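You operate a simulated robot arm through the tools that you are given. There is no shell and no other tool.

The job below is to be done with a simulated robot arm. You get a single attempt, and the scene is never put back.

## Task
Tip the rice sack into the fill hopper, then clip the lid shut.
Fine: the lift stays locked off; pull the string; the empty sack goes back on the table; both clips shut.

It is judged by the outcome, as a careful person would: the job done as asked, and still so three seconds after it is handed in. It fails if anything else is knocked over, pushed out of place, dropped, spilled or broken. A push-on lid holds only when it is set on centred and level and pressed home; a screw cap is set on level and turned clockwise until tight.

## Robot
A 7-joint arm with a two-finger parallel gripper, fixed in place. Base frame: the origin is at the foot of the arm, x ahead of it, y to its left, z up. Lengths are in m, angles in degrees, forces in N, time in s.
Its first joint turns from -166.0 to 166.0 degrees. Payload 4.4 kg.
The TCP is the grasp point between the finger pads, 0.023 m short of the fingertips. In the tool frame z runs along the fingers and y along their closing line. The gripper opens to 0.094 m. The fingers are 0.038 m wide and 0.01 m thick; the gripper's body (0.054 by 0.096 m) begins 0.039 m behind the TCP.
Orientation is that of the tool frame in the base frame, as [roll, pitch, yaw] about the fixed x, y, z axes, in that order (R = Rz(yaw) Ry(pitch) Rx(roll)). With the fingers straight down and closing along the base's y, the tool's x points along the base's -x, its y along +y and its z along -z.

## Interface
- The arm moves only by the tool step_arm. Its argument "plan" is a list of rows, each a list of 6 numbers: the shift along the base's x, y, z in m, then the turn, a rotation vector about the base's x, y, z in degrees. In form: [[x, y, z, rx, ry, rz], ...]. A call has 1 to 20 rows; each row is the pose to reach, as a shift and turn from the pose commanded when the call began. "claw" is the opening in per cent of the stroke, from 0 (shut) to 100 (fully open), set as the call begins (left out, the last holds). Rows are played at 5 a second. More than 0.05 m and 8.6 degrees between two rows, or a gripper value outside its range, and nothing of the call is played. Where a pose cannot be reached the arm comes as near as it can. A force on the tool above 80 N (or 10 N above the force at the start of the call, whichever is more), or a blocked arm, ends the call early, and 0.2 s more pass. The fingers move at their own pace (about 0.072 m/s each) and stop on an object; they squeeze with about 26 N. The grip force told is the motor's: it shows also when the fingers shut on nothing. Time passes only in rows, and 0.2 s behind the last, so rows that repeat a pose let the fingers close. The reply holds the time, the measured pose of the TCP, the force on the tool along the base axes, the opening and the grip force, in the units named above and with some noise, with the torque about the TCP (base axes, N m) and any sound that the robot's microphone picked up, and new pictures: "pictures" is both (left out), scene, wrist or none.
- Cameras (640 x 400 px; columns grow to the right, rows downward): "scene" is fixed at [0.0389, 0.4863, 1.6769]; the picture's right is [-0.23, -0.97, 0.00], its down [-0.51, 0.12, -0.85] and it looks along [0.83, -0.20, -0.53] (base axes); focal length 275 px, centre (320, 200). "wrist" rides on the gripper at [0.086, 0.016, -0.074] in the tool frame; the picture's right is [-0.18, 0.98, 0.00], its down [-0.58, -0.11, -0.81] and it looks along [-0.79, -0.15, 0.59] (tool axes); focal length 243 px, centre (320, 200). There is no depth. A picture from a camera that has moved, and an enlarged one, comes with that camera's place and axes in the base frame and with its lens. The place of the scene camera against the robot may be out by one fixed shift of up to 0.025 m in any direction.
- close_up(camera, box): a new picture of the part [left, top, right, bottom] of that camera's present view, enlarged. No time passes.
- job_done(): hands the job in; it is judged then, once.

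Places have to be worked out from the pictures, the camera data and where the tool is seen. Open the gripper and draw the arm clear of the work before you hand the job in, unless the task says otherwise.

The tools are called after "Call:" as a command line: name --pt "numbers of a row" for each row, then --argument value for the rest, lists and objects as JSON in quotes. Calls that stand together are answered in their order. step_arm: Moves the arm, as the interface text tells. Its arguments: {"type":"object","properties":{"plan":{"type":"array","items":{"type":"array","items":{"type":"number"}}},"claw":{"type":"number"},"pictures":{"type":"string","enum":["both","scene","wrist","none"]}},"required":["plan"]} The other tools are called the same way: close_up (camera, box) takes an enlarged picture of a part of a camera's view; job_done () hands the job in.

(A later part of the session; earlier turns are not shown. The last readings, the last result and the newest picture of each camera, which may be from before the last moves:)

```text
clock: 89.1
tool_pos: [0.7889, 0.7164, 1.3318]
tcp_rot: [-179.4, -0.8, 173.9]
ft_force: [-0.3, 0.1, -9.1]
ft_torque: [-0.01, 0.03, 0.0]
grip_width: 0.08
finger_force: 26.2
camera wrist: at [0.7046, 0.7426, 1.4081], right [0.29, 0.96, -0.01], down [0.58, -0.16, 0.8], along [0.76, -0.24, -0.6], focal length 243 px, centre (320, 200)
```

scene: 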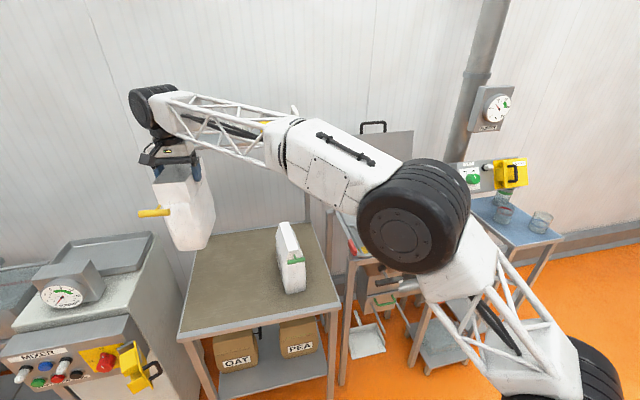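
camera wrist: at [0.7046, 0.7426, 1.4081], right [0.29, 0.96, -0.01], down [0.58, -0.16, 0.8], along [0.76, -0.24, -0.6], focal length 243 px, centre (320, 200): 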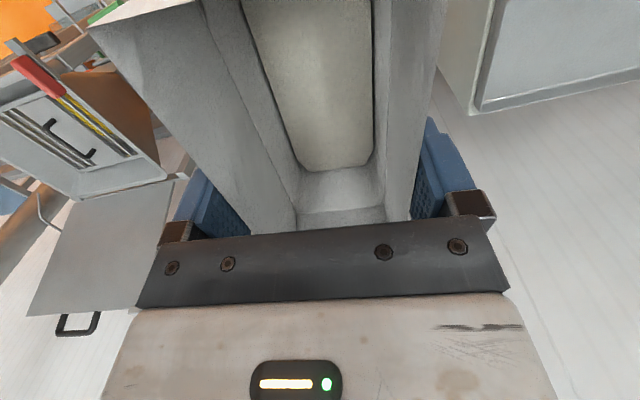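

Stable at 9 N. I carry the sack upright over to the hopper, easing in and out, and square it to yaw 180°.

Call:
step_arm --pt "0.002 -0.012 0 0 0 0" --pt "0.005 -0.034 0 0 0 0.3" --pt "0.01 -0.068 0 0 0 0.6" --pt "0.016 -0.106 0 0 0 1.0" --pt "0.022 -0.145 0 0 0 1.4" --pt "0.028 -0.184 0 0 0 1.8" --pt "0.034 -0.223 0 0 0 2.2" --pt "0.04 -0.262 0 0 0 2.5" --pt "0.046 -0.301 0 0 0 2.9" --pt "0.052 -0.34 0 0 0 3.2" --pt "0.058 -0.379 0 0 0 3.6" --pt "0.064 -0.418 0 0 0 4.0" --pt "0.07 -0.457 0 0 0 4.3" --pt "0.076 -0.496 0 0 0 4.7" --pt "0.082 -0.535 0 0 0 5.0" --pt "0.088 -0.574 0 0 0 5.4" --pt "0.094 -0.613 0 0 0 5.7" --pt "0.1 -0.652 0 0 0 6.0" --pt "0.104 -0.682 0 0 0 6.0" --pt "0.106 -0.696 0 0 0 6.0"

Call:
close_up --camera "scene" --box '[310, 60, 480, 270]'

```text
clock: 93.3
tool_pos: [0.8958, 0.0196, 1.3339]
tcp_rot: [-179.5, -0.8, 179.9]
ft_force: [-0.7, -0.6, -9.0]
ft_torque: [-0.01, 0.06, -0.01]
grip_width: 0.0798
finger_force: 25.8
camera wrist: at [0.8102, 0.037, 1.4094], right [0.19, 0.98, -0.01], down [0.59, -0.1, 0.8], along [0.78, -0.15, -0.6], focal length 243 px, centre (320, 200)
```

scene: 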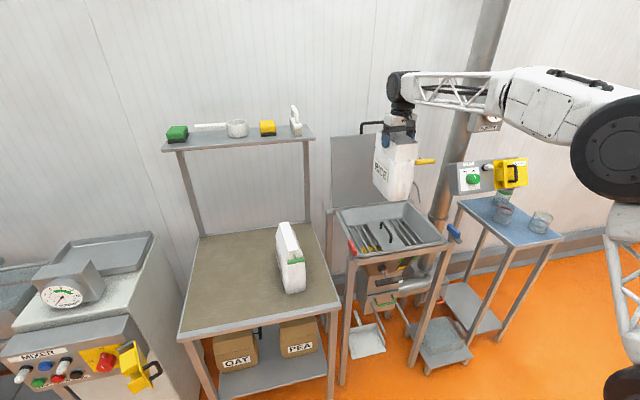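
wrist: 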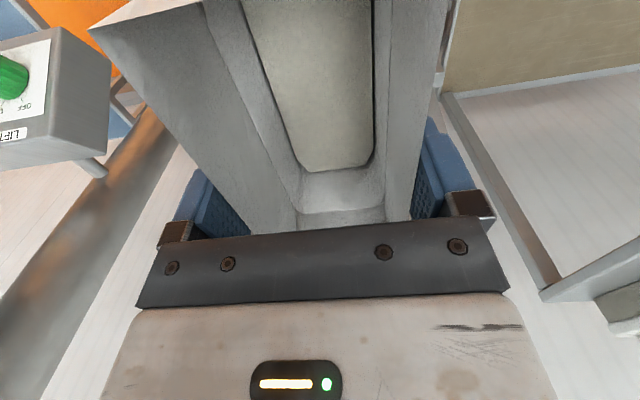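

```text
1.90 times, centred on (395, 165) of scene
camera zoom: at [0.0389, 0.4863, 1.6769], right [-0.23, -0.97, 0.0], down [-0.51, 0.12, -0.85], along [0.83, -0.2, -0.53], focal length 523 px, centre (177, 267)
```

zoom: 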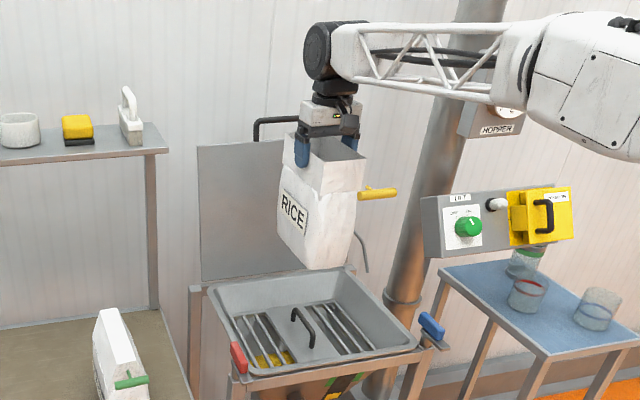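

The rice sack hangs squarely above the hopper. I lower it a little (bottom still above the rim) and begin rolling it to the right-side-down with the mouth turning left, first to 60°.

Call:
step_arm --pt "0 0 -0.02 0 0 0" --pt "0 0 -0.045 0 0 0" --pt "0 0 -0.07 0 0 0" --pt "0 0 -0.09 0 0 0" --pictures "none"

Call:
step_arm --pt "0 0 0 -4 0 0" --pt "0 0 0 -8 0 0" --pt "0 0 0 -12 0 0" --pt "0 0 0 -16 0 0" --pt "0 0 0 -20 0 0" --pt "0 0 0 -24 0 0" --pt "0 0 0 -28 0 0" --pt "0 0 0 -32 0 0" --pt "0 0 0 -36 0 0" --pt "0 0 0 -40 0 0" --pt "0 0 0 -44 0 0" --pt "0 0 -0.005 -48 0 0" --pt "0 0 -0.01 -52 0 0" --pt "0 0 -0.015 -56 0 0" --pt "0 0 -0.02 -60 0 0"

Call:
close_up --camera "scene" --box '[310, 80, 480, 280]'

```text
clock: 94.3
tool_pos: [0.8929, 0.0208, 1.2429]
tcp_rot: [-179.5, -0.8, 179.9]
ft_force: [1.1, 0.8, -8.5]
ft_torque: [0.0, 0.07, 0.04]
grip_width: 0.0803
finger_force: 25.8
```

```text
clock: 97.5
tool_pos: [0.8944, 0.0195, 1.2226]
tcp_rot: [-119.6, -0.3, 179.2]
ft_force: [-0.2, -0.2, -7.9]
ft_torque: [0.88, 0.04, 0.0]
grip_width: 0.08
finger_force: 25.5
camera wrist: at [0.808, 0.0948, 1.2463], right [0.19, 0.48, -0.86], down [0.59, 0.64, 0.49], along [0.78, -0.6, -0.17], focal length 243 px, centre (320, 200)
```

scene: 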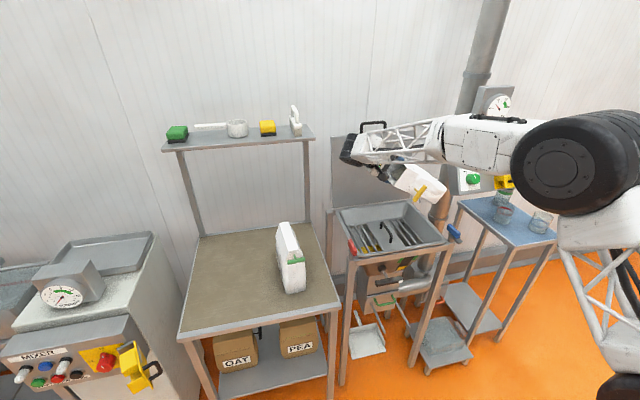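
wrist: 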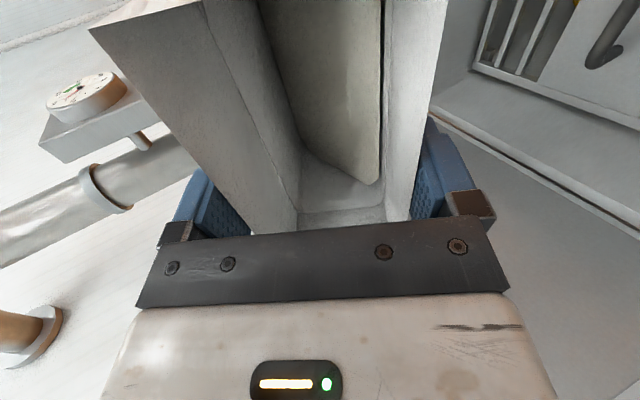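

```text
2.00 times, centred on (395, 180) of scene
camera zoom: at [0.0389, 0.4863, 1.6769], right [-0.23, -0.97, 0.0], down [-0.51, 0.12, -0.85], along [0.83, -0.2, -0.53], focal length 550 px, centre (170, 240)
```

zoom: 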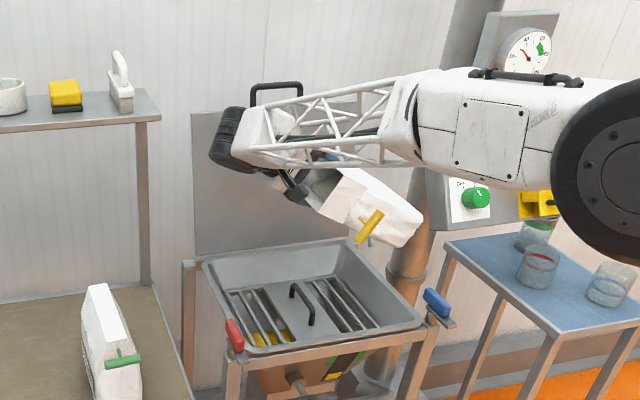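

At 60° the sack is held firmly, with the mouth above the hopper's middle-left. I continue rolling to 100° while lowering to z≈1.17.

Call:
step_arm --pt "0 0 -0.005 -4 0 0" --pt "0 0 -0.01 -8 0 0" --pt "0 0 -0.015 -12 0 0" --pt "0 0 -0.02 -16 0 0" --pt "0 0 -0.025 -20 0 0" --pt "0 0 -0.03 -24 0 0"

Call:
close_up --camera "scene" --box '[310, 80, 480, 280]'

```text
clock: 98.9
tool_pos: [0.8951, 0.0202, 1.1934]
tcp_rot: [-95.6, 0.1, 179.2]
ft_force: [-1.0, -0.3, -8.6]
ft_torque: [0.88, 0.06, 0.01]
grip_width: 0.08
finger_force: 26.2
camera wrist: at [0.8088, 0.0973, 1.1841], right [0.19, 0.09, -0.98], down [0.59, 0.78, 0.19], along [0.78, -0.61, 0.09], focal length 243 px, centre (320, 200)
```

scene: 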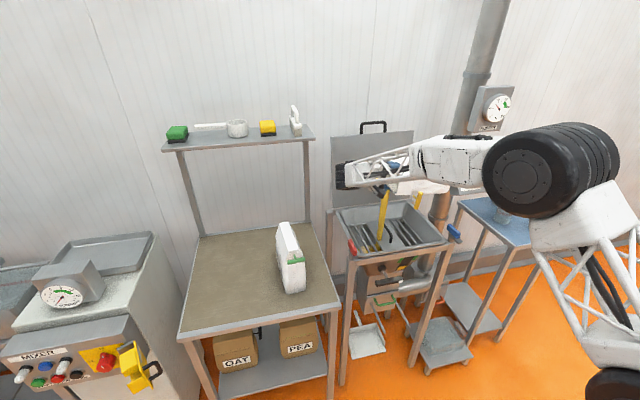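
wrist: 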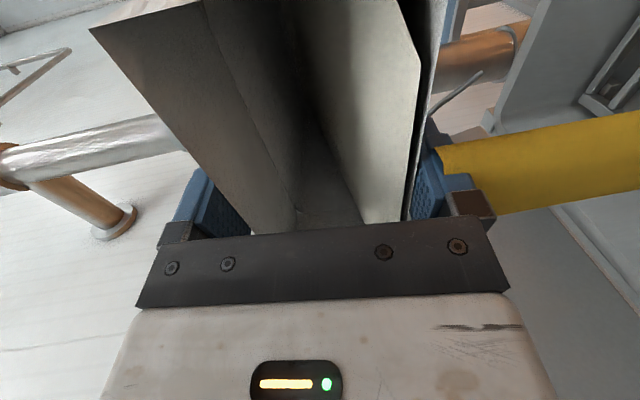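

```text
2.00 times, centred on (395, 180) of scene
camera zoom: at [0.0389, 0.4863, 1.6769], right [-0.23, -0.97, 0.0], down [-0.51, 0.12, -0.85], along [0.83, -0.2, -0.53], focal length 550 px, centre (170, 240)
```

zoom: 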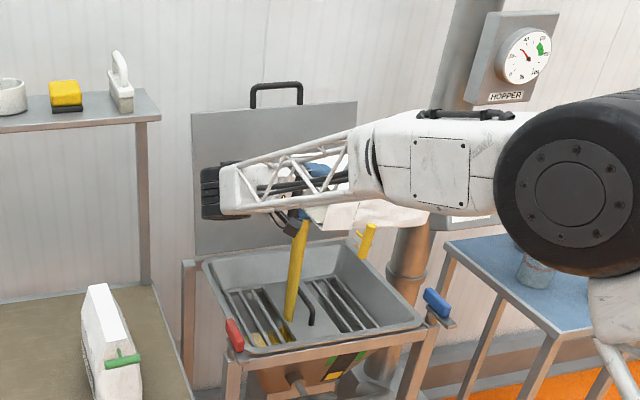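

A yellow stream of grain is now pouring into the hopper, inside the rim. I hold here and let it run.

Call:
step_arm --pt "0 0 0 -2 0 0" --pt "0 0 0 -4 0 0" --pt "0 0 0 -4 0 0" --pt "0 0 0 -4 0 0" --pt "0 0 0 -4 0 0" --pt "0 0 0 -4 0 0"

Call:
close_up --camera "scene" --box '[310, 80, 530, 280]'

```text
clock: 100.3
tool_pos: [0.896, 0.0209, 1.1933]
tcp_rot: [-91.5, 0.1, 179.1]
ft_force: [1.1, 0.3, -6.0]
ft_torque: [0.62, -0.03, 0.03]
grip_width: 0.0798
finger_force: 26.0
camera wrist: at [0.8088, 0.0964, 1.1787], right [0.19, 0.02, -0.98], down [0.59, 0.8, 0.13], along [0.78, -0.61, 0.13], focal length 243 px, centre (320, 200)
```

scene: 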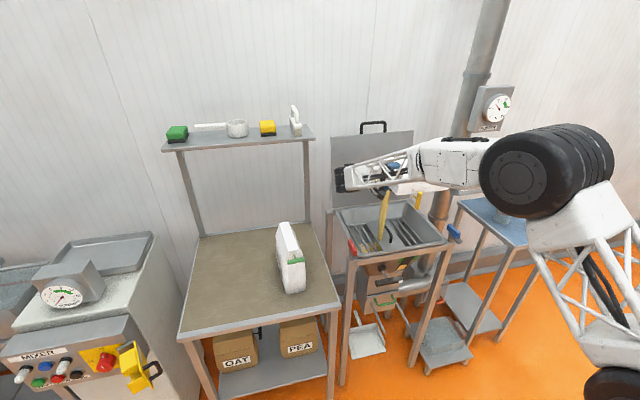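
wrist: 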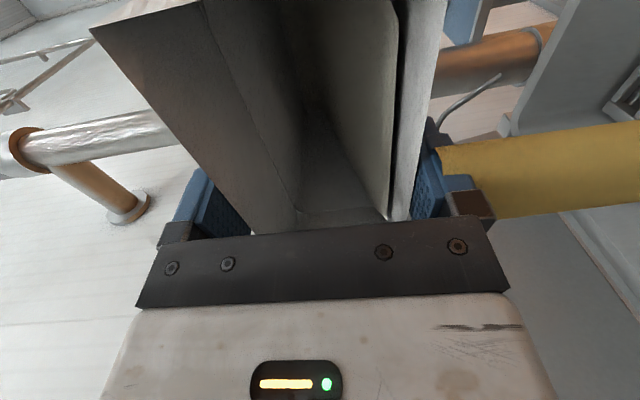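

```text
2.00 times, centred on (420, 180) of scene
camera zoom: at [0.0389, 0.4863, 1.6769], right [-0.23, -0.97, 0.0], down [-0.51, 0.12, -0.85], along [0.83, -0.2, -0.53], focal length 550 px, centre (120, 240)
```

zoom: 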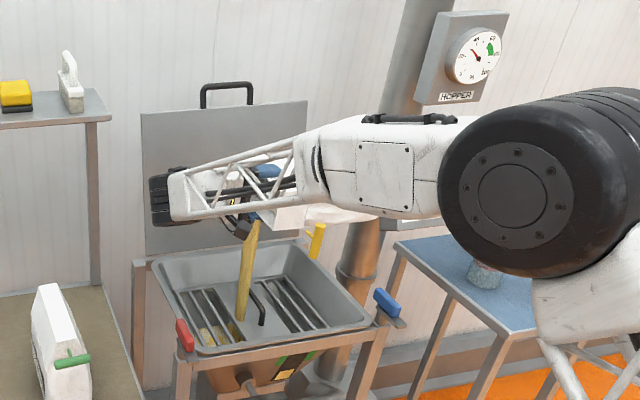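

Weight is falling (8.6 → 6.0 N) and the stream lands inside. I keep pouring, tipping a little further.

Call:
step_arm --pt "0 0 0 -2 0 0" --pt "0 0 0 -4 0 0" --pt "0 0 0 -6 0 0" --pt "0 0 0 -6 0 0" --pt "0 0 0 -6 0 0" --pt "0 0 0 -6 0 0" --pt "0 0 0 -6 0 0" --pt "0 0 0 -6 0 0"

Call:
close_up --camera "scene" --box '[310, 80, 530, 280]'

```text
clock: 102.1
tool_pos: [0.8948, 0.0207, 1.192]
tcp_rot: [-85.6, 0.2, 179.2]
ft_force: [-0.4, 0.2, -2.6]
ft_torque: [0.26, -0.03, -0.01]
grip_width: 0.0798
finger_force: 26.0
camera wrist: at [0.8087, 0.0946, 1.1705], right [0.19, -0.08, -0.98], down [0.59, 0.8, 0.05], along [0.78, -0.59, 0.2], focal length 243 px, centre (320, 200)
```

scene: 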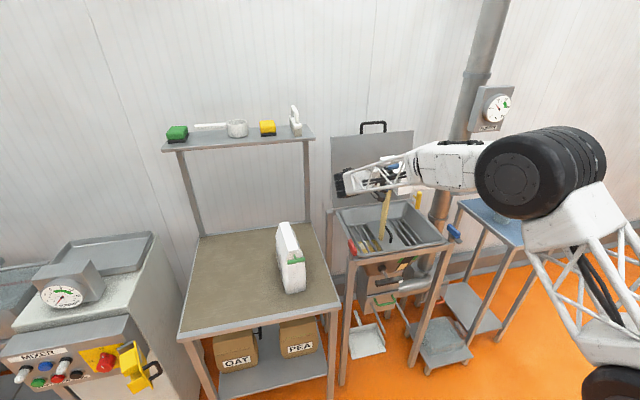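
wrist: 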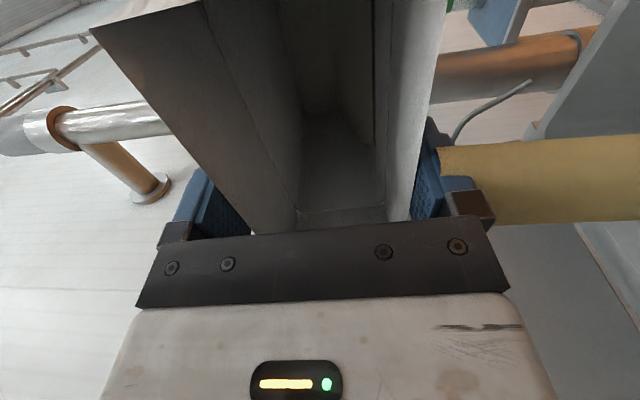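

```text
2.00 times, centred on (420, 180) of scene
camera zoom: at [0.0389, 0.4863, 1.6769], right [-0.23, -0.97, 0.0], down [-0.51, 0.12, -0.85], along [0.83, -0.2, -0.53], focal length 550 px, centre (120, 240)
```

zoom: 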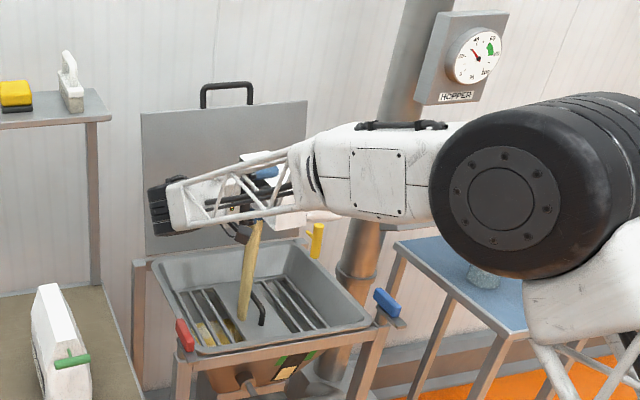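

Weight is down to 2.6 N and the sack looks nearly empty. I hold until the stream stops.

Call:
step_arm --pt "0 0 0 -2 0 0" --pt "0 0 0 -4 0 0" --pt "0 0 0 -6 0 0" --pt "0 0 0 -8 0 0" --pt "0 0 0 -8 0 0" --pt "0 0 0 -8 0 0" --pt "0 0 0 -8 0 0" --pt "0 0 0 -8 0 0" --pt "0 0 0 -8 0 0"

Call:
close_up --camera "scene" --box '[310, 80, 530, 280]'

Call:
close_up --camera "scene" --box '[470, 80, 520, 135]'

```text
clock: 104.1
tool_pos: [0.8946, 0.0207, 1.1914]
tcp_rot: [-77.6, 0.2, 179.3]
ft_force: [0.0, 0.2, -1.1]
ft_torque: [0.1, -0.04, 0.03]
grip_width: 0.0798
finger_force: 25.6
camera wrist: at [0.8083, 0.0909, 1.1605], right [0.19, -0.21, -0.96], down [0.59, 0.8, -0.06], along [0.78, -0.56, 0.28], focal length 243 px, centre (320, 200)
```

scene: 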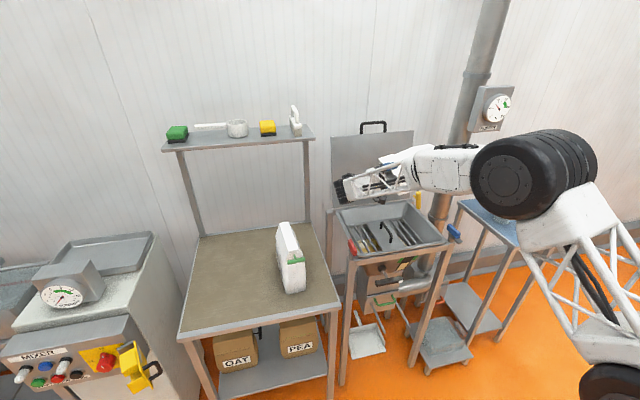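
wrist: 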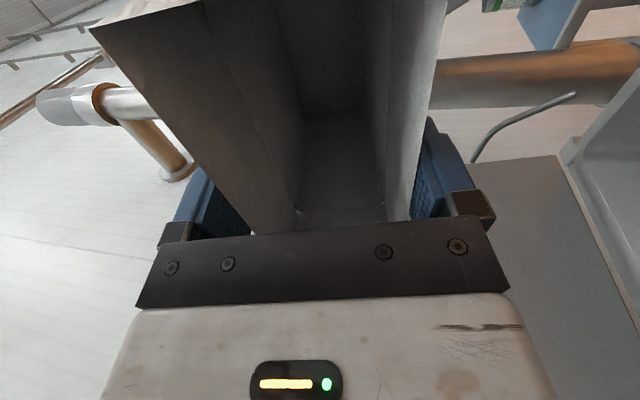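

```text
2.00 times, centred on (420, 180) of scene
camera zoom: at [0.0389, 0.4863, 1.6769], right [-0.23, -0.97, 0.0], down [-0.51, 0.12, -0.85], along [0.83, -0.2, -0.53], focal length 550 px, centre (120, 240)
```

zoom: 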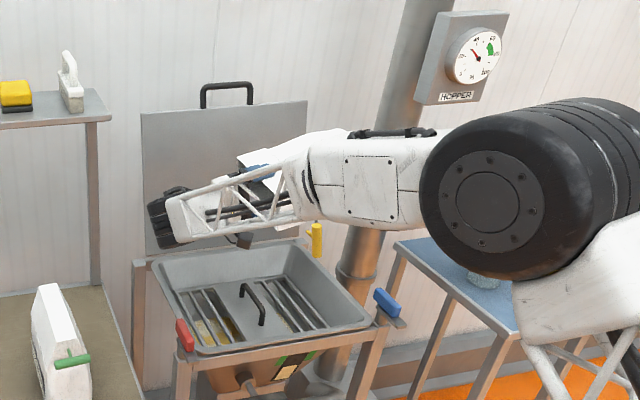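

```text
7.27 times, centred on (495, 108) of scene
camera zoom: at [0.0389, 0.4863, 1.6769], right [-0.23, -0.97, 0.0], down [-0.51, 0.12, -0.85], along [0.83, -0.2, -0.53], focal length 1998 px, centre (-953, 873)
```

zoom: 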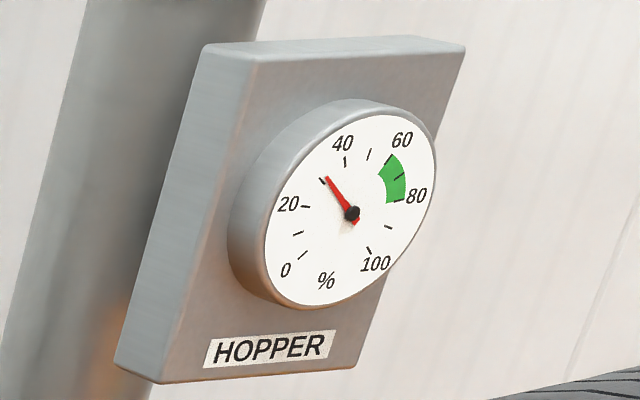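

The stream has stopped and the sack weighs only 1.1 N. I look at the hopper's interior, rim and surrounding floor for the result.

Call:
close_up --camera "scene" --box '[335, 200, 465, 280]'

Call:
close_up --camera "scene" --box '[335, 250, 485, 380]'

```text
4.92 times, centred on (400, 240) of scene
camera zoom: at [0.0389, 0.4863, 1.6769], right [-0.23, -0.97, 0.0], down [-0.51, 0.12, -0.85], along [0.83, -0.2, -0.53], focal length 1353 px, centre (-74, 3)
```

zoom: 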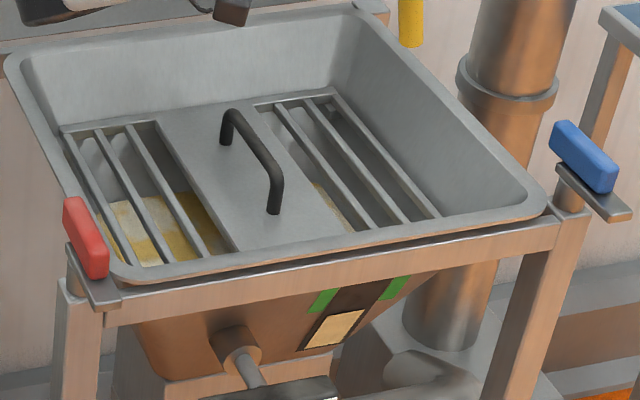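

```text
3.08 times, centred on (410, 315) of scene
camera zoom: at [0.0389, 0.4863, 1.6769], right [-0.23, -0.97, 0.0], down [-0.51, 0.12, -0.85], along [0.83, -0.2, -0.53], focal length 845 px, centre (43, -154)
```

zoom: 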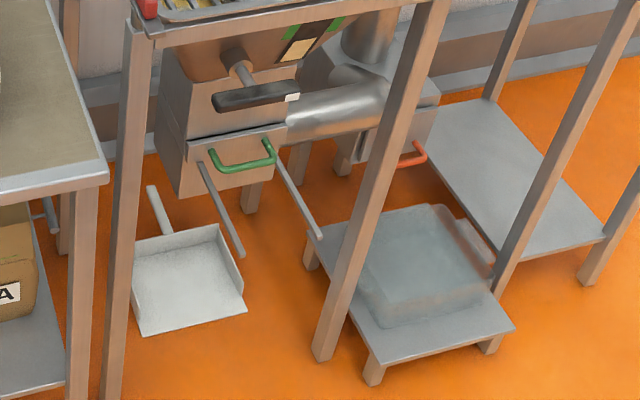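

The hopper now shows pale grain over the yellow, sight window changed, nothing spilled. To make sure the sack is fully empty I tip a few degrees further and give it a moment.

Call:
step_arm --pt "0 0 0.015 -4 0 0" --pt "0 0 0.03 -8 0 0" --pt "0 0 0.04 -12 0 0" --pt "0 0 0.04 -12 0 0" --pt "0 0 0.04 -12 0 0"

Call:
close_up --camera "wrist" --box '[180, 0, 460, 240]'

```text
clock: 105.3
tool_pos: [0.8941, 0.0205, 1.2324]
tcp_rot: [-65.5, 0.4, 179.4]
ft_force: [-0.8, 0.1, -1.3]
ft_torque: [0.08, -0.01, 0.01]
grip_width: 0.0797
finger_force: 26.1
camera wrist: at [0.8088, 0.0825, 1.1862], right [0.19, -0.41, -0.89], down [0.59, 0.77, -0.23], along [0.78, -0.49, 0.39], focal length 243 px, centre (320, 200)
```

scene: 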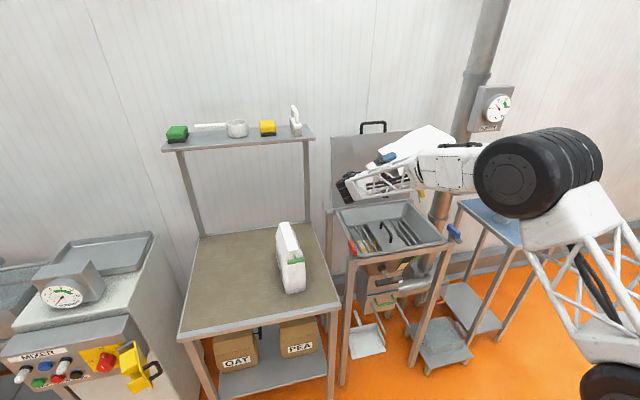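
wrist: 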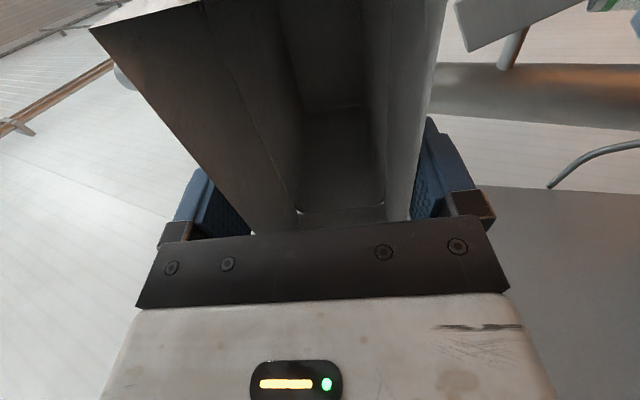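

```text
1.67 times, centred on (320, 120) of wrist
camera zoom: at [0.8088, 0.0825, 1.1862], right [0.19, -0.41, -0.89], down [0.59, 0.77, -0.23], along [0.78, -0.49, 0.39], focal length 404 px, centre (320, 333)
```

zoom: 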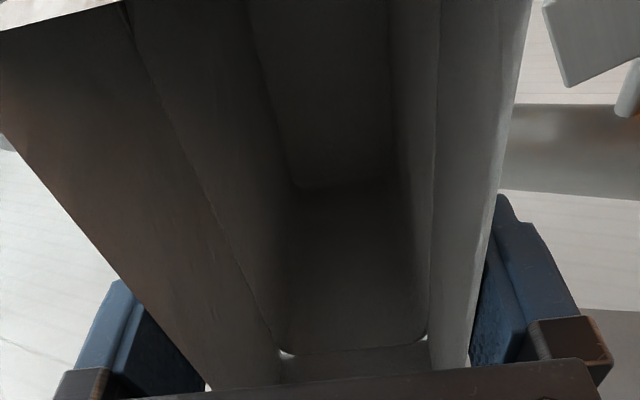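

The inside is bare: the sack is empty. I roll it back upright while rising.

Call:
step_arm --pt "0 0 0.007 7.6 0 0" --pt "0 0 0.014 15.2 0 0" --pt "0 0 0.021 22.8 0 0" --pt "0 0 0.028 30.4 0 0" --pt "0 0 0.035 38 0 0" --pt "0 0 0.042 45.6 0 0" --pt "0 0 0.049 53.2 0 0" --pt "0 0 0.056 60.8 0 0" --pt "0 0 0.063 68.4 0 0" --pt "0 0 0.07 76 0 0" --pt "0 0 0.077 83.6 0 0" --pt "0 0 0.084 91.2 0 0" --pt "0 0 0.091 98.8 0 0" --pt "0 0 0.098 106.4 0 0" --pt "0 0 0.1 114.3 0 0"

```text
clock: 108.5
tool_pos: [0.8955, 0.0214, 1.3312]
tcp_rot: [-179.9, -0.9, 179.9]
ft_force: [-0.2, -0.2, -1.1]
ft_torque: [0.03, 0.0, -0.01]
grip_width: 0.0796
finger_force: 25.9
camera wrist: at [0.8091, 0.0371, 1.4088], right [0.19, 0.98, 0.0], down [0.59, -0.11, 0.8], along [0.78, -0.15, -0.6], focal length 243 px, centre (320, 200)
```

scene: 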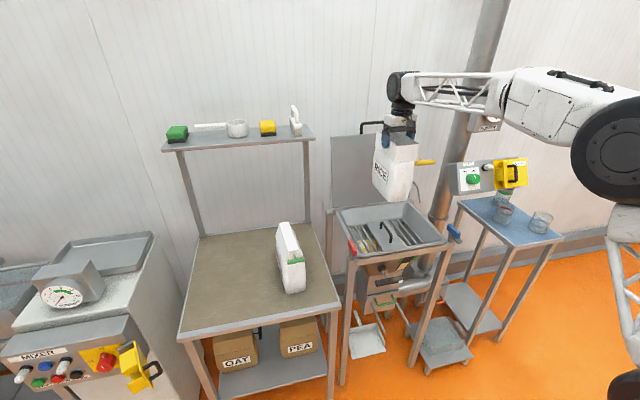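
wrist: 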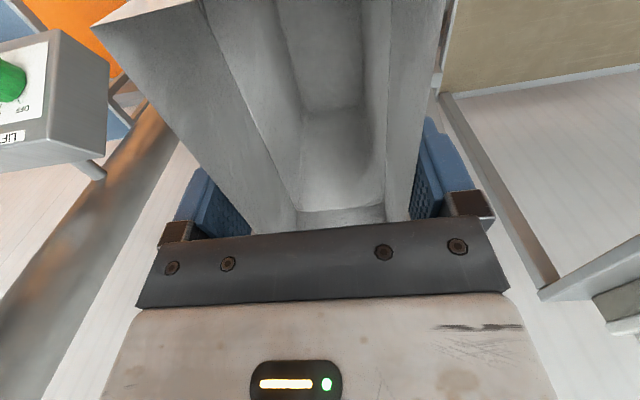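

Upright and stable. I carry the empty sack back over the table along the same high path.

Call:
step_arm --pt "-0.001 0.015 0 0 0 0" --pt "-0.004 0.04 0 0 0 -0.3" --pt "-0.008 0.075 0 0 0 -0.6" --pt "-0.012 0.115 0 0 0 -1.0" --pt "-0.017 0.155 0 0 0 -1.4" --pt "-0.021 0.195 0 0 0 -1.8" --pt "-0.025 0.235 0 0 0 -2.2" --pt "-0.03 0.275 0 0 0 -2.5" --pt "-0.034 0.315 0 0 0 -2.9" --pt "-0.039 0.355 0 0 0 -3.2" --pt "-0.043 0.395 0 0 0 -3.6" --pt "-0.047 0.435 0 0 0 -4.0" --pt "-0.052 0.475 0 0 0 -4.3" --pt "-0.056 0.515 0 0 0 -4.7" --pt "-0.06 0.555 0 0 0 -5.0" --pt "-0.064 0.595 0 0 0 -5.4" --pt "-0.068 0.63 0 0 0 -5.7" --pt "-0.072 0.66 0 0 0 -6.0" --pt "-0.075 0.685 0 0 0 -6.0" --pt "-0.0755 0.6956 0 0 0 -6.0"

```text
clock: 112.7
tool_pos: [0.8181, 0.7168, 1.3321]
tcp_rot: [-179.8, -0.7, 173.9]
ft_force: [0.5, 0.5, -1.5]
ft_torque: [0.01, -0.03, -0.01]
grip_width: 0.0797
finger_force: 26.2
camera wrist: at [0.735, 0.7419, 1.4089], right [0.29, 0.96, -0.01], down [0.58, -0.17, 0.8], along [0.76, -0.23, -0.6], focal length 243 px, centre (320, 200)
```

scene: 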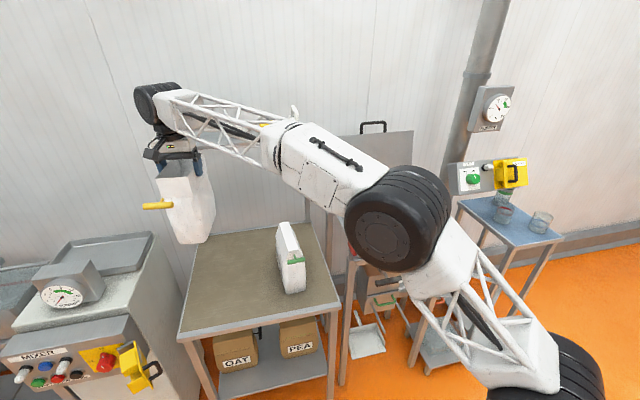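
wrist: 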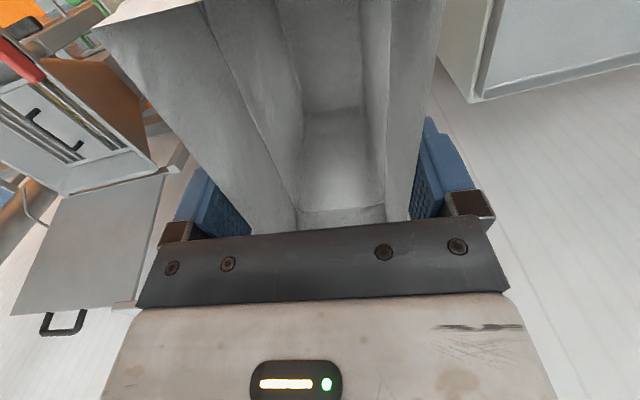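

Now I lower the empty sack toward the table, first to about 1 cm above contact.

Call:
step_arm --pt "0 0 -0.03 0 0 0" --pt "0 0 -0.07 0 0 0" --pt "0 0 -0.11 0 0 0" --pt "0 0 -0.15 0 0 0" --pt "0 0 -0.19 0 0 0" --pt "0 0 -0.23 0 0 0" --pt "0 0 -0.265 0 0 0" --pt "0 0 -0.29 0 0 0" --pt "0 0 -0.305 0 0 0" --pt "0 0 -0.314 0 0 0"

Call:
close_up --camera "scene" --box '[150, 200, 280, 330]'

```text
clock: 114.9
tool_pos: [0.8183, 0.7173, 1.0158]
tcp_rot: [-179.8, -0.8, 173.9]
ft_force: [-0.7, -0.4, -1.2]
ft_torque: [-0.02, -0.02, 0.0]
grip_width: 0.0795
finger_force: 26.2
camera wrist: at [0.7346, 0.7425, 1.0933], right [0.29, 0.96, -0.01], down [0.58, -0.17, 0.8], along [0.76, -0.23, -0.6], focal length 243 px, centre (320, 200)
```

scene: 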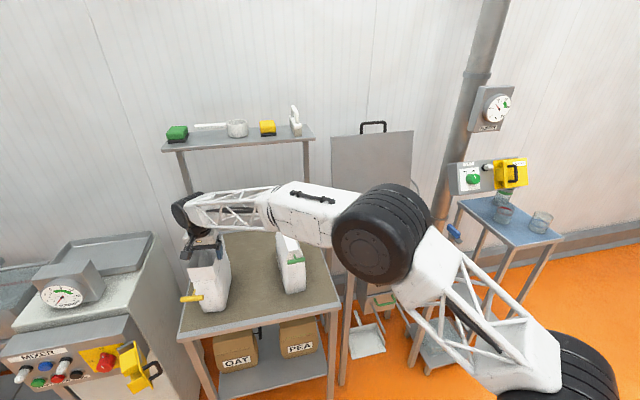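
wrist: 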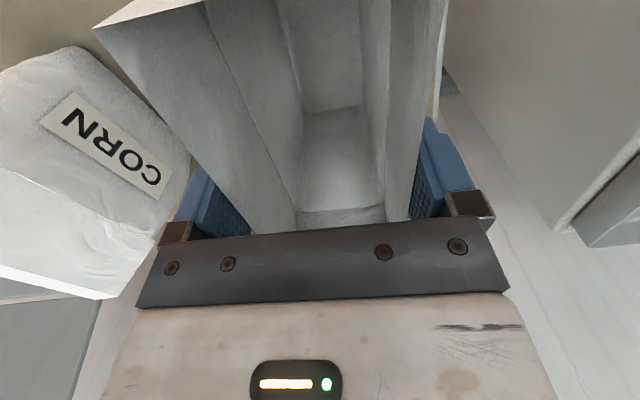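

```text
3.08 times, centred on (215, 265) of scene
camera zoom: at [0.0389, 0.4863, 1.6769], right [-0.23, -0.97, 0.0], down [-0.51, 0.12, -0.85], along [0.83, -0.2, -0.53], focal length 845 px, centre (643, 0)
```

zoom: 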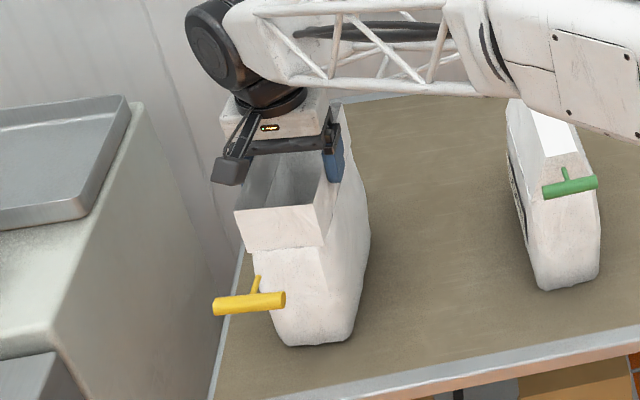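

About 8 mm to go. I lower in 2 mm steps until the table takes the weight.

Call:
step_arm --pt "0 0 -0.002 0 0 0" --pt "0 0 -0.004 0 0 0" --pt "0 0 -0.006 0 0 0" --pt "0 0 -0.007 0 0 0" --pictures "none"

Call:
step_arm --pt "0 0 -0.0005 0 0 0" --pt "0 0 -0.001 0 0 0" --pt "0 0 -0.0015 0 0 0" --pictures "none"

```text
clock: 115.9
tool_pos: [0.8188, 0.7167, 1.01]
tcp_rot: [-179.8, -0.8, 174.0]
ft_force: [0.0, 0.2, -0.9]
ft_torque: [0.03, -0.04, 0.01]
grip_width: 0.0798
finger_force: 26.0
```

```text
clock: 116.7
tool_pos: [0.819, 0.7167, 1.0095]
tcp_rot: [-179.9, -0.8, 173.9]
ft_force: [0.2, 0.0, 0.0]
ft_torque: [-0.01, -0.04, 0.0]
grip_width: 0.0796
finger_force: 25.9
```

Call:
step_arm --pt "0 0 -0.0007 0 0 0" --pt "0 0 -0.0014 0 0 0" --pictures "none"

```text
clock: 117.3
tool_pos: [0.8201, 0.7174, 1.0097]
tcp_rot: [-179.9, -0.7, 173.8]
ft_force: [-0.8, -0.4, 1.3]
ft_torque: [0.02, -0.12, -0.03]
grip_width: 0.0797
finger_force: 26.5
```

The table is carrying the sack. I open the gripper fully.

Call:
step_arm --pt "0 0 0 0 0 0" --pt "0 0 0 0 0 0" --pt "0 0 0 0 0 0" --claw 100

Call:
close_up --camera "scene" --box '[150, 200, 280, 330]'

```text
clock: 118.1
tool_pos: [0.8197, 0.7157, 1.0089]
tcp_rot: [-179.7, -0.8, 173.8]
ft_force: [-0.6, 0.4, 0.9]
ft_torque: [0.01, -0.03, -0.01]
grip_width: 0.0938
finger_force: 0.0
camera wrist: at [0.7355, 0.7417, 1.0849], right [0.29, 0.96, -0.01], down [0.58, -0.17, 0.8], along [0.76, -0.23, -0.6], focal length 243 px, centre (320, 200)
```

scene: 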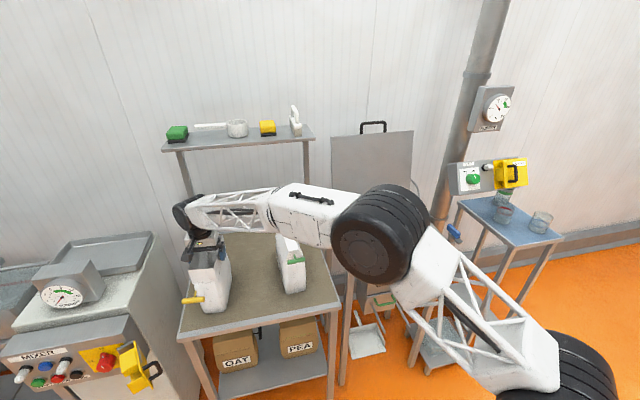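
wrist: 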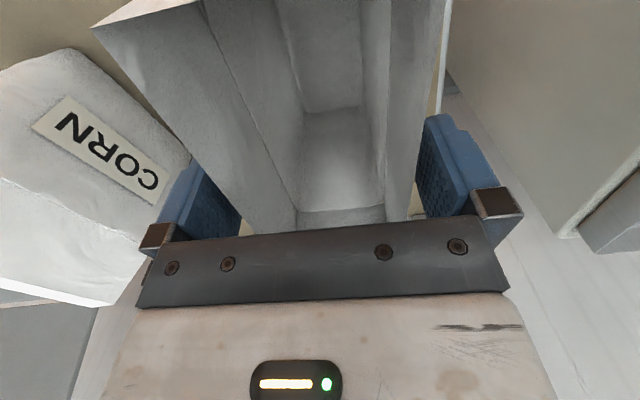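

```text
3.08 times, centred on (215, 265) of scene
camera zoom: at [0.0389, 0.4863, 1.6769], right [-0.23, -0.97, 0.0], down [-0.51, 0.12, -0.85], along [0.83, -0.2, -0.53], focal length 845 px, centre (643, 0)
```

zoom: 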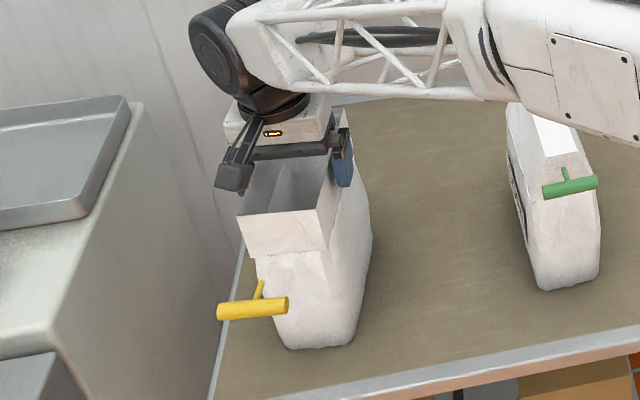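

The sack stands on its own. I rise straight up, clear of it.

Call:
step_arm --pt "0 0 0.015 0 0 0" --pt "0 0 0.035 0 0 0" --pt "0 0 0.06 0 0 0" --pt "0 0 0.1 0 0 0" --pt "0 0 0.14 0 0 0" --pt "0 0 0.18 0 0 0" --pt "0 0 0.22 0 0 0" --pt "0 0 0.26 0 0 0" --pt "0 0 0.3 0 0 0" --pt "0 0 0.34 0 0 0"

Call:
close_up --camera "scene" --box '[150, 200, 280, 330]'

```text
clock: 120.3
tool_pos: [0.8183, 0.7177, 1.349]
tcp_rot: [-179.7, -0.8, 173.9]
ft_force: [0.1, 0.1, 0.2]
ft_torque: [0.01, 0.02, 0.02]
grip_width: 0.0938
finger_force: 0.0
camera wrist: at [0.7352, 0.7427, 1.4256], right [0.29, 0.96, -0.01], down [0.58, -0.17, 0.8], along [0.76, -0.23, -0.6], focal length 243 px, centre (320, 200)
```

scene: 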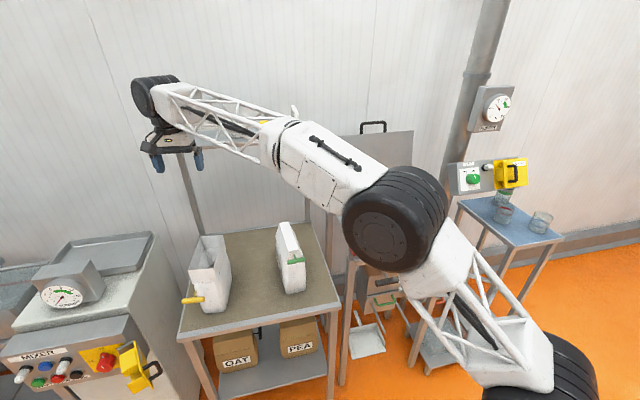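
wrist: 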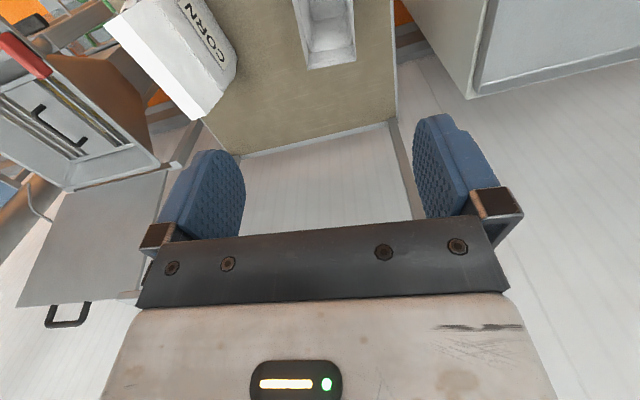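

```text
3.08 times, centred on (215, 265) of scene
camera zoom: at [0.0389, 0.4863, 1.6769], right [-0.23, -0.97, 0.0], down [-0.51, 0.12, -0.85], along [0.83, -0.2, -0.53], focal length 845 px, centre (643, 0)
```

zoom: 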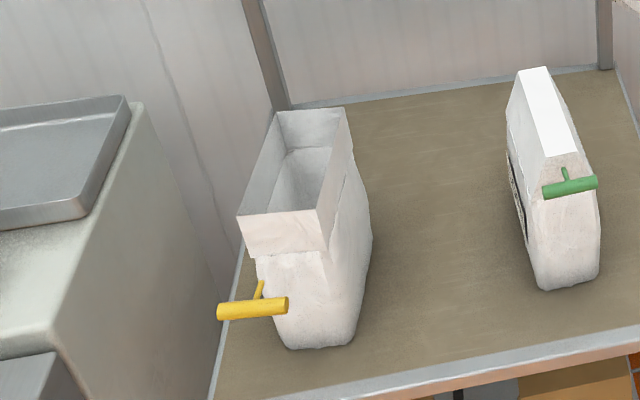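

The empty sack stands on the table. Next I go back to the open lid: turn the tool to the same orientation as when I left the handle and travel over at height.

Call:
step_arm --pt "0.0 -0.02 0.03 0 0 -4.9" --pt "0.005 -0.055 0.05 0 0 -9.8" --pt "0.01 -0.095 0.07 0 0 -14.7" --pt "0.015 -0.135 0.09 0 0 -19.6" --pt "0.02 -0.175 0.105 0 0 -24.5" --pt "0.025 -0.218 0.115 0 0 -29.4" --pt "0.03 -0.262 0.124 0 0 -34.3" --pt "0.035 -0.306 0.124 0 0 -39.2" --pt "0.04 -0.35 0.124 0 0 -44.1" --pt "0.045 -0.394 0.124 0 0 -49" --pt "0.05 -0.438 0.124 0 0 -53.9" --pt "0.055 -0.482 0.124 0 0 -58.8" --pt "0.06 -0.526 0.124 0 0 -63.7" --pt "0.065 -0.57 0.124 0 0 -68.6" --pt "0.07 -0.614 0.124 0 0 -73.5" --pt "0.075 -0.658 0.124 0 0 -78.4" --pt "0.08 -0.69 0.124 0 0 -83.9" --pt "0.08 -0.714 0.124 0 0 -83.9" --claw 45 --pictures "none"

Call:
step_arm --pt "0.02 0 0 0 -6 0" --pt "0.04 0 0 0 -12 0" --pt "0.055 0 0 0 -17 0"

```text
clock: 124.1
tool_pos: [0.9002, 0.002, 1.4693]
tcp_rot: [-179.8, -0.8, 89.9]
ft_force: [0.0, -1.6, -0.2]
ft_torque: [0.02, 0.01, -0.01]
grip_width: 0.0424
finger_force: 0.2
```

```text
clock: 124.9
tool_pos: [0.9541, 0.0036, 1.4719]
tcp_rot: [163.1, -0.8, 90.3]
ft_force: [0.1, 0.3, 1.1]
ft_torque: [-0.01, -0.02, 0.0]
grip_width: 0.0423
finger_force: 0.0
camera wrist: at [0.9468, 0.0885, 1.5496], right [0.94, -0.18, 0.28], down [-0.34, -0.59, 0.73], along [0.03, -0.78, -0.62], focal length 243 px, centre (320, 200)
```

scene: 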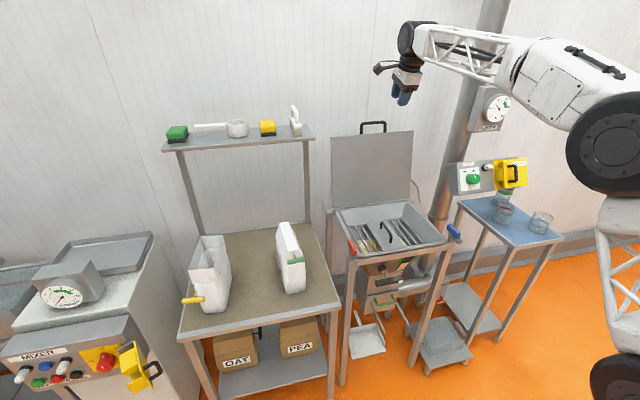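
wrist: 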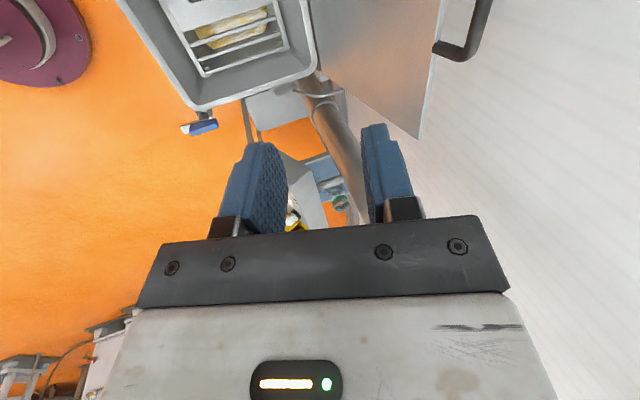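

Same spot as when I left the handle. Before closing I check the inside of the hopper once more.

Call:
close_up --camera "wrist" --box '[100, 0, 340, 150]'

Call:
step_arm --pt "0.045 0 -0.01 0 0 0" --pt "0.09 0 -0.02 0 0 0" --pt "0.13 0 -0.03 0 0 0" --pt "0.166 0 -0.04 0 0 0"

```text
2.67 times, centred on (220, 75) of wrist
camera zoom: at [0.9468, 0.0885, 1.5496], right [0.94, -0.18, 0.28], down [-0.34, -0.59, 0.73], along [0.03, -0.78, -0.62], focal length 647 px, centre (587, 533)
```

zoom: 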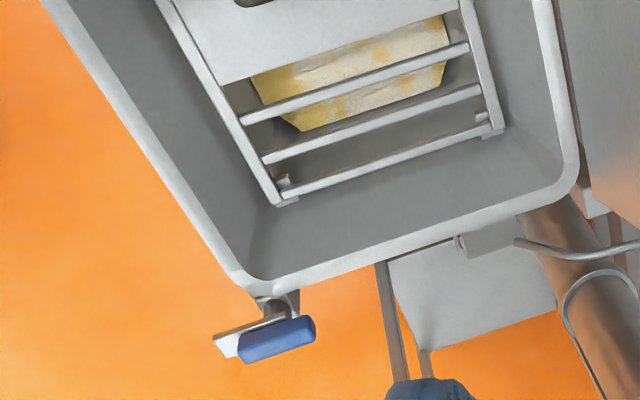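

```text
clock: 125.9
tool_pos: [1.1187, 0.0026, 1.4362]
tcp_rot: [163.1, -0.7, 90.2]
ft_force: [-0.1, -0.1, 1.7]
ft_torque: [-0.02, -0.04, 0.02]
grip_width: 0.0422
finger_force: 0.1
camera wrist: at [1.1119, 0.0891, 1.5136], right [0.94, -0.18, 0.28], down [-0.34, -0.59, 0.73], along [0.03, -0.78, -0.62], focal length 243 px, centre (320, 200)
```

scene: 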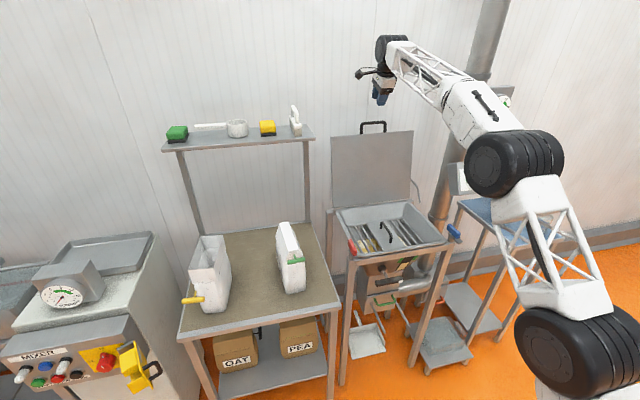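
wrist: 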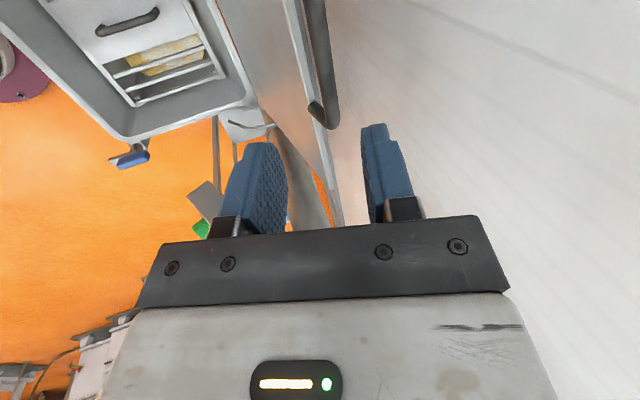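

The bar is lined up between the fingers. I advance down along the finger direction to straddle it.

Call:
step_arm --pt "0.009 0 -0.029 0 0 0" --pt "0.018 0 -0.058 0 0 0" --pt "0.027 0 -0.087 0 0 0" --pt "0.036 0 -0.117 0 0 0"

```text
clock: 126.9
tool_pos: [1.154, 0.0029, 1.3152]
tcp_rot: [163.2, -0.7, 90.3]
ft_force: [-0.2, 0.6, 0.4]
ft_torque: [0.01, 0.03, 0.0]
grip_width: 0.0421
finger_force: 0.1
camera wrist: at [1.1476, 0.0883, 1.3938], right [0.94, -0.18, 0.28], down [-0.34, -0.59, 0.73], along [0.03, -0.78, -0.62], focal length 243 px, centre (320, 200)
```

scene: 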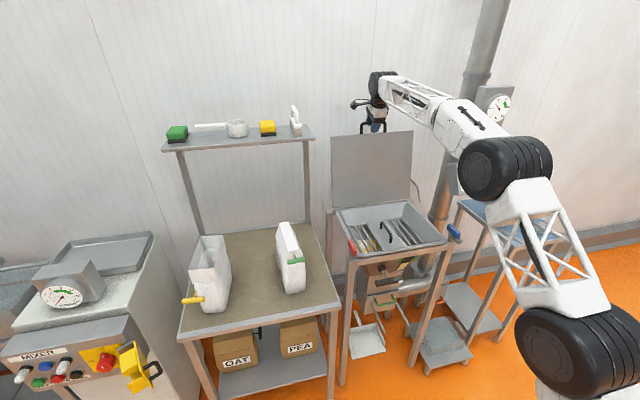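
wrist: 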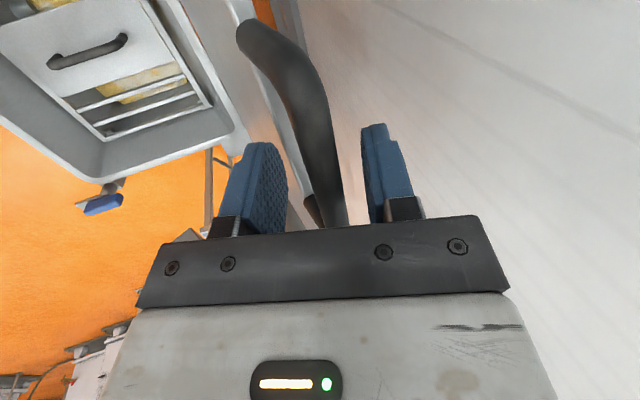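

The bar lies in the cage. I narrow the gap to 28 mm and draw the lid forward past vertical.

Call:
step_arm --pt "0 0 0 0 0 0" --pt "-0.01 0 0.003 0 0 0" --pt "-0.02 0 0.005 0 0 0" --pt "-0.031 0 0.007 0 0 0" --pt "-0.042 0 0.009 0 0 0" --pt "-0.052 0 0.0105 0 0 0" --pt "-0.062 0 0.012 0 0 0" --pt "-0.072 0 0.0135 0 0 0" --pt "-0.082 0 0.0145 0 0 0" --pt "-0.092 0 0.015 0 0 0" --pt "-0.102 0 0.0152 0 0 0" --pt "-0.115 0 0.0152 0 0 0" --claw 30

```text
clock: 129.5
tool_pos: [1.0416, 0.0021, 1.3296]
tcp_rot: [163.2, -0.9, 90.2]
ft_force: [-4.7, 0.1, -0.7]
ft_torque: [0.03, 0.01, -0.09]
grip_width: 0.0285
finger_force: 1.5
camera wrist: at [1.0342, 0.0881, 1.4065], right [0.94, -0.18, 0.28], down [-0.33, -0.59, 0.73], along [0.03, -0.78, -0.62], focal length 243 px, centre (320, 200)
```

scene: 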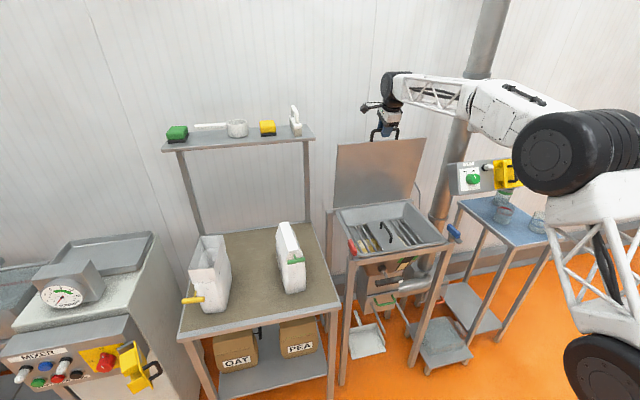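
wrist: 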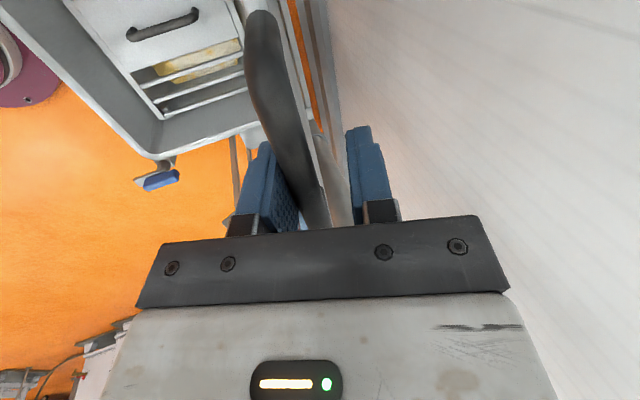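

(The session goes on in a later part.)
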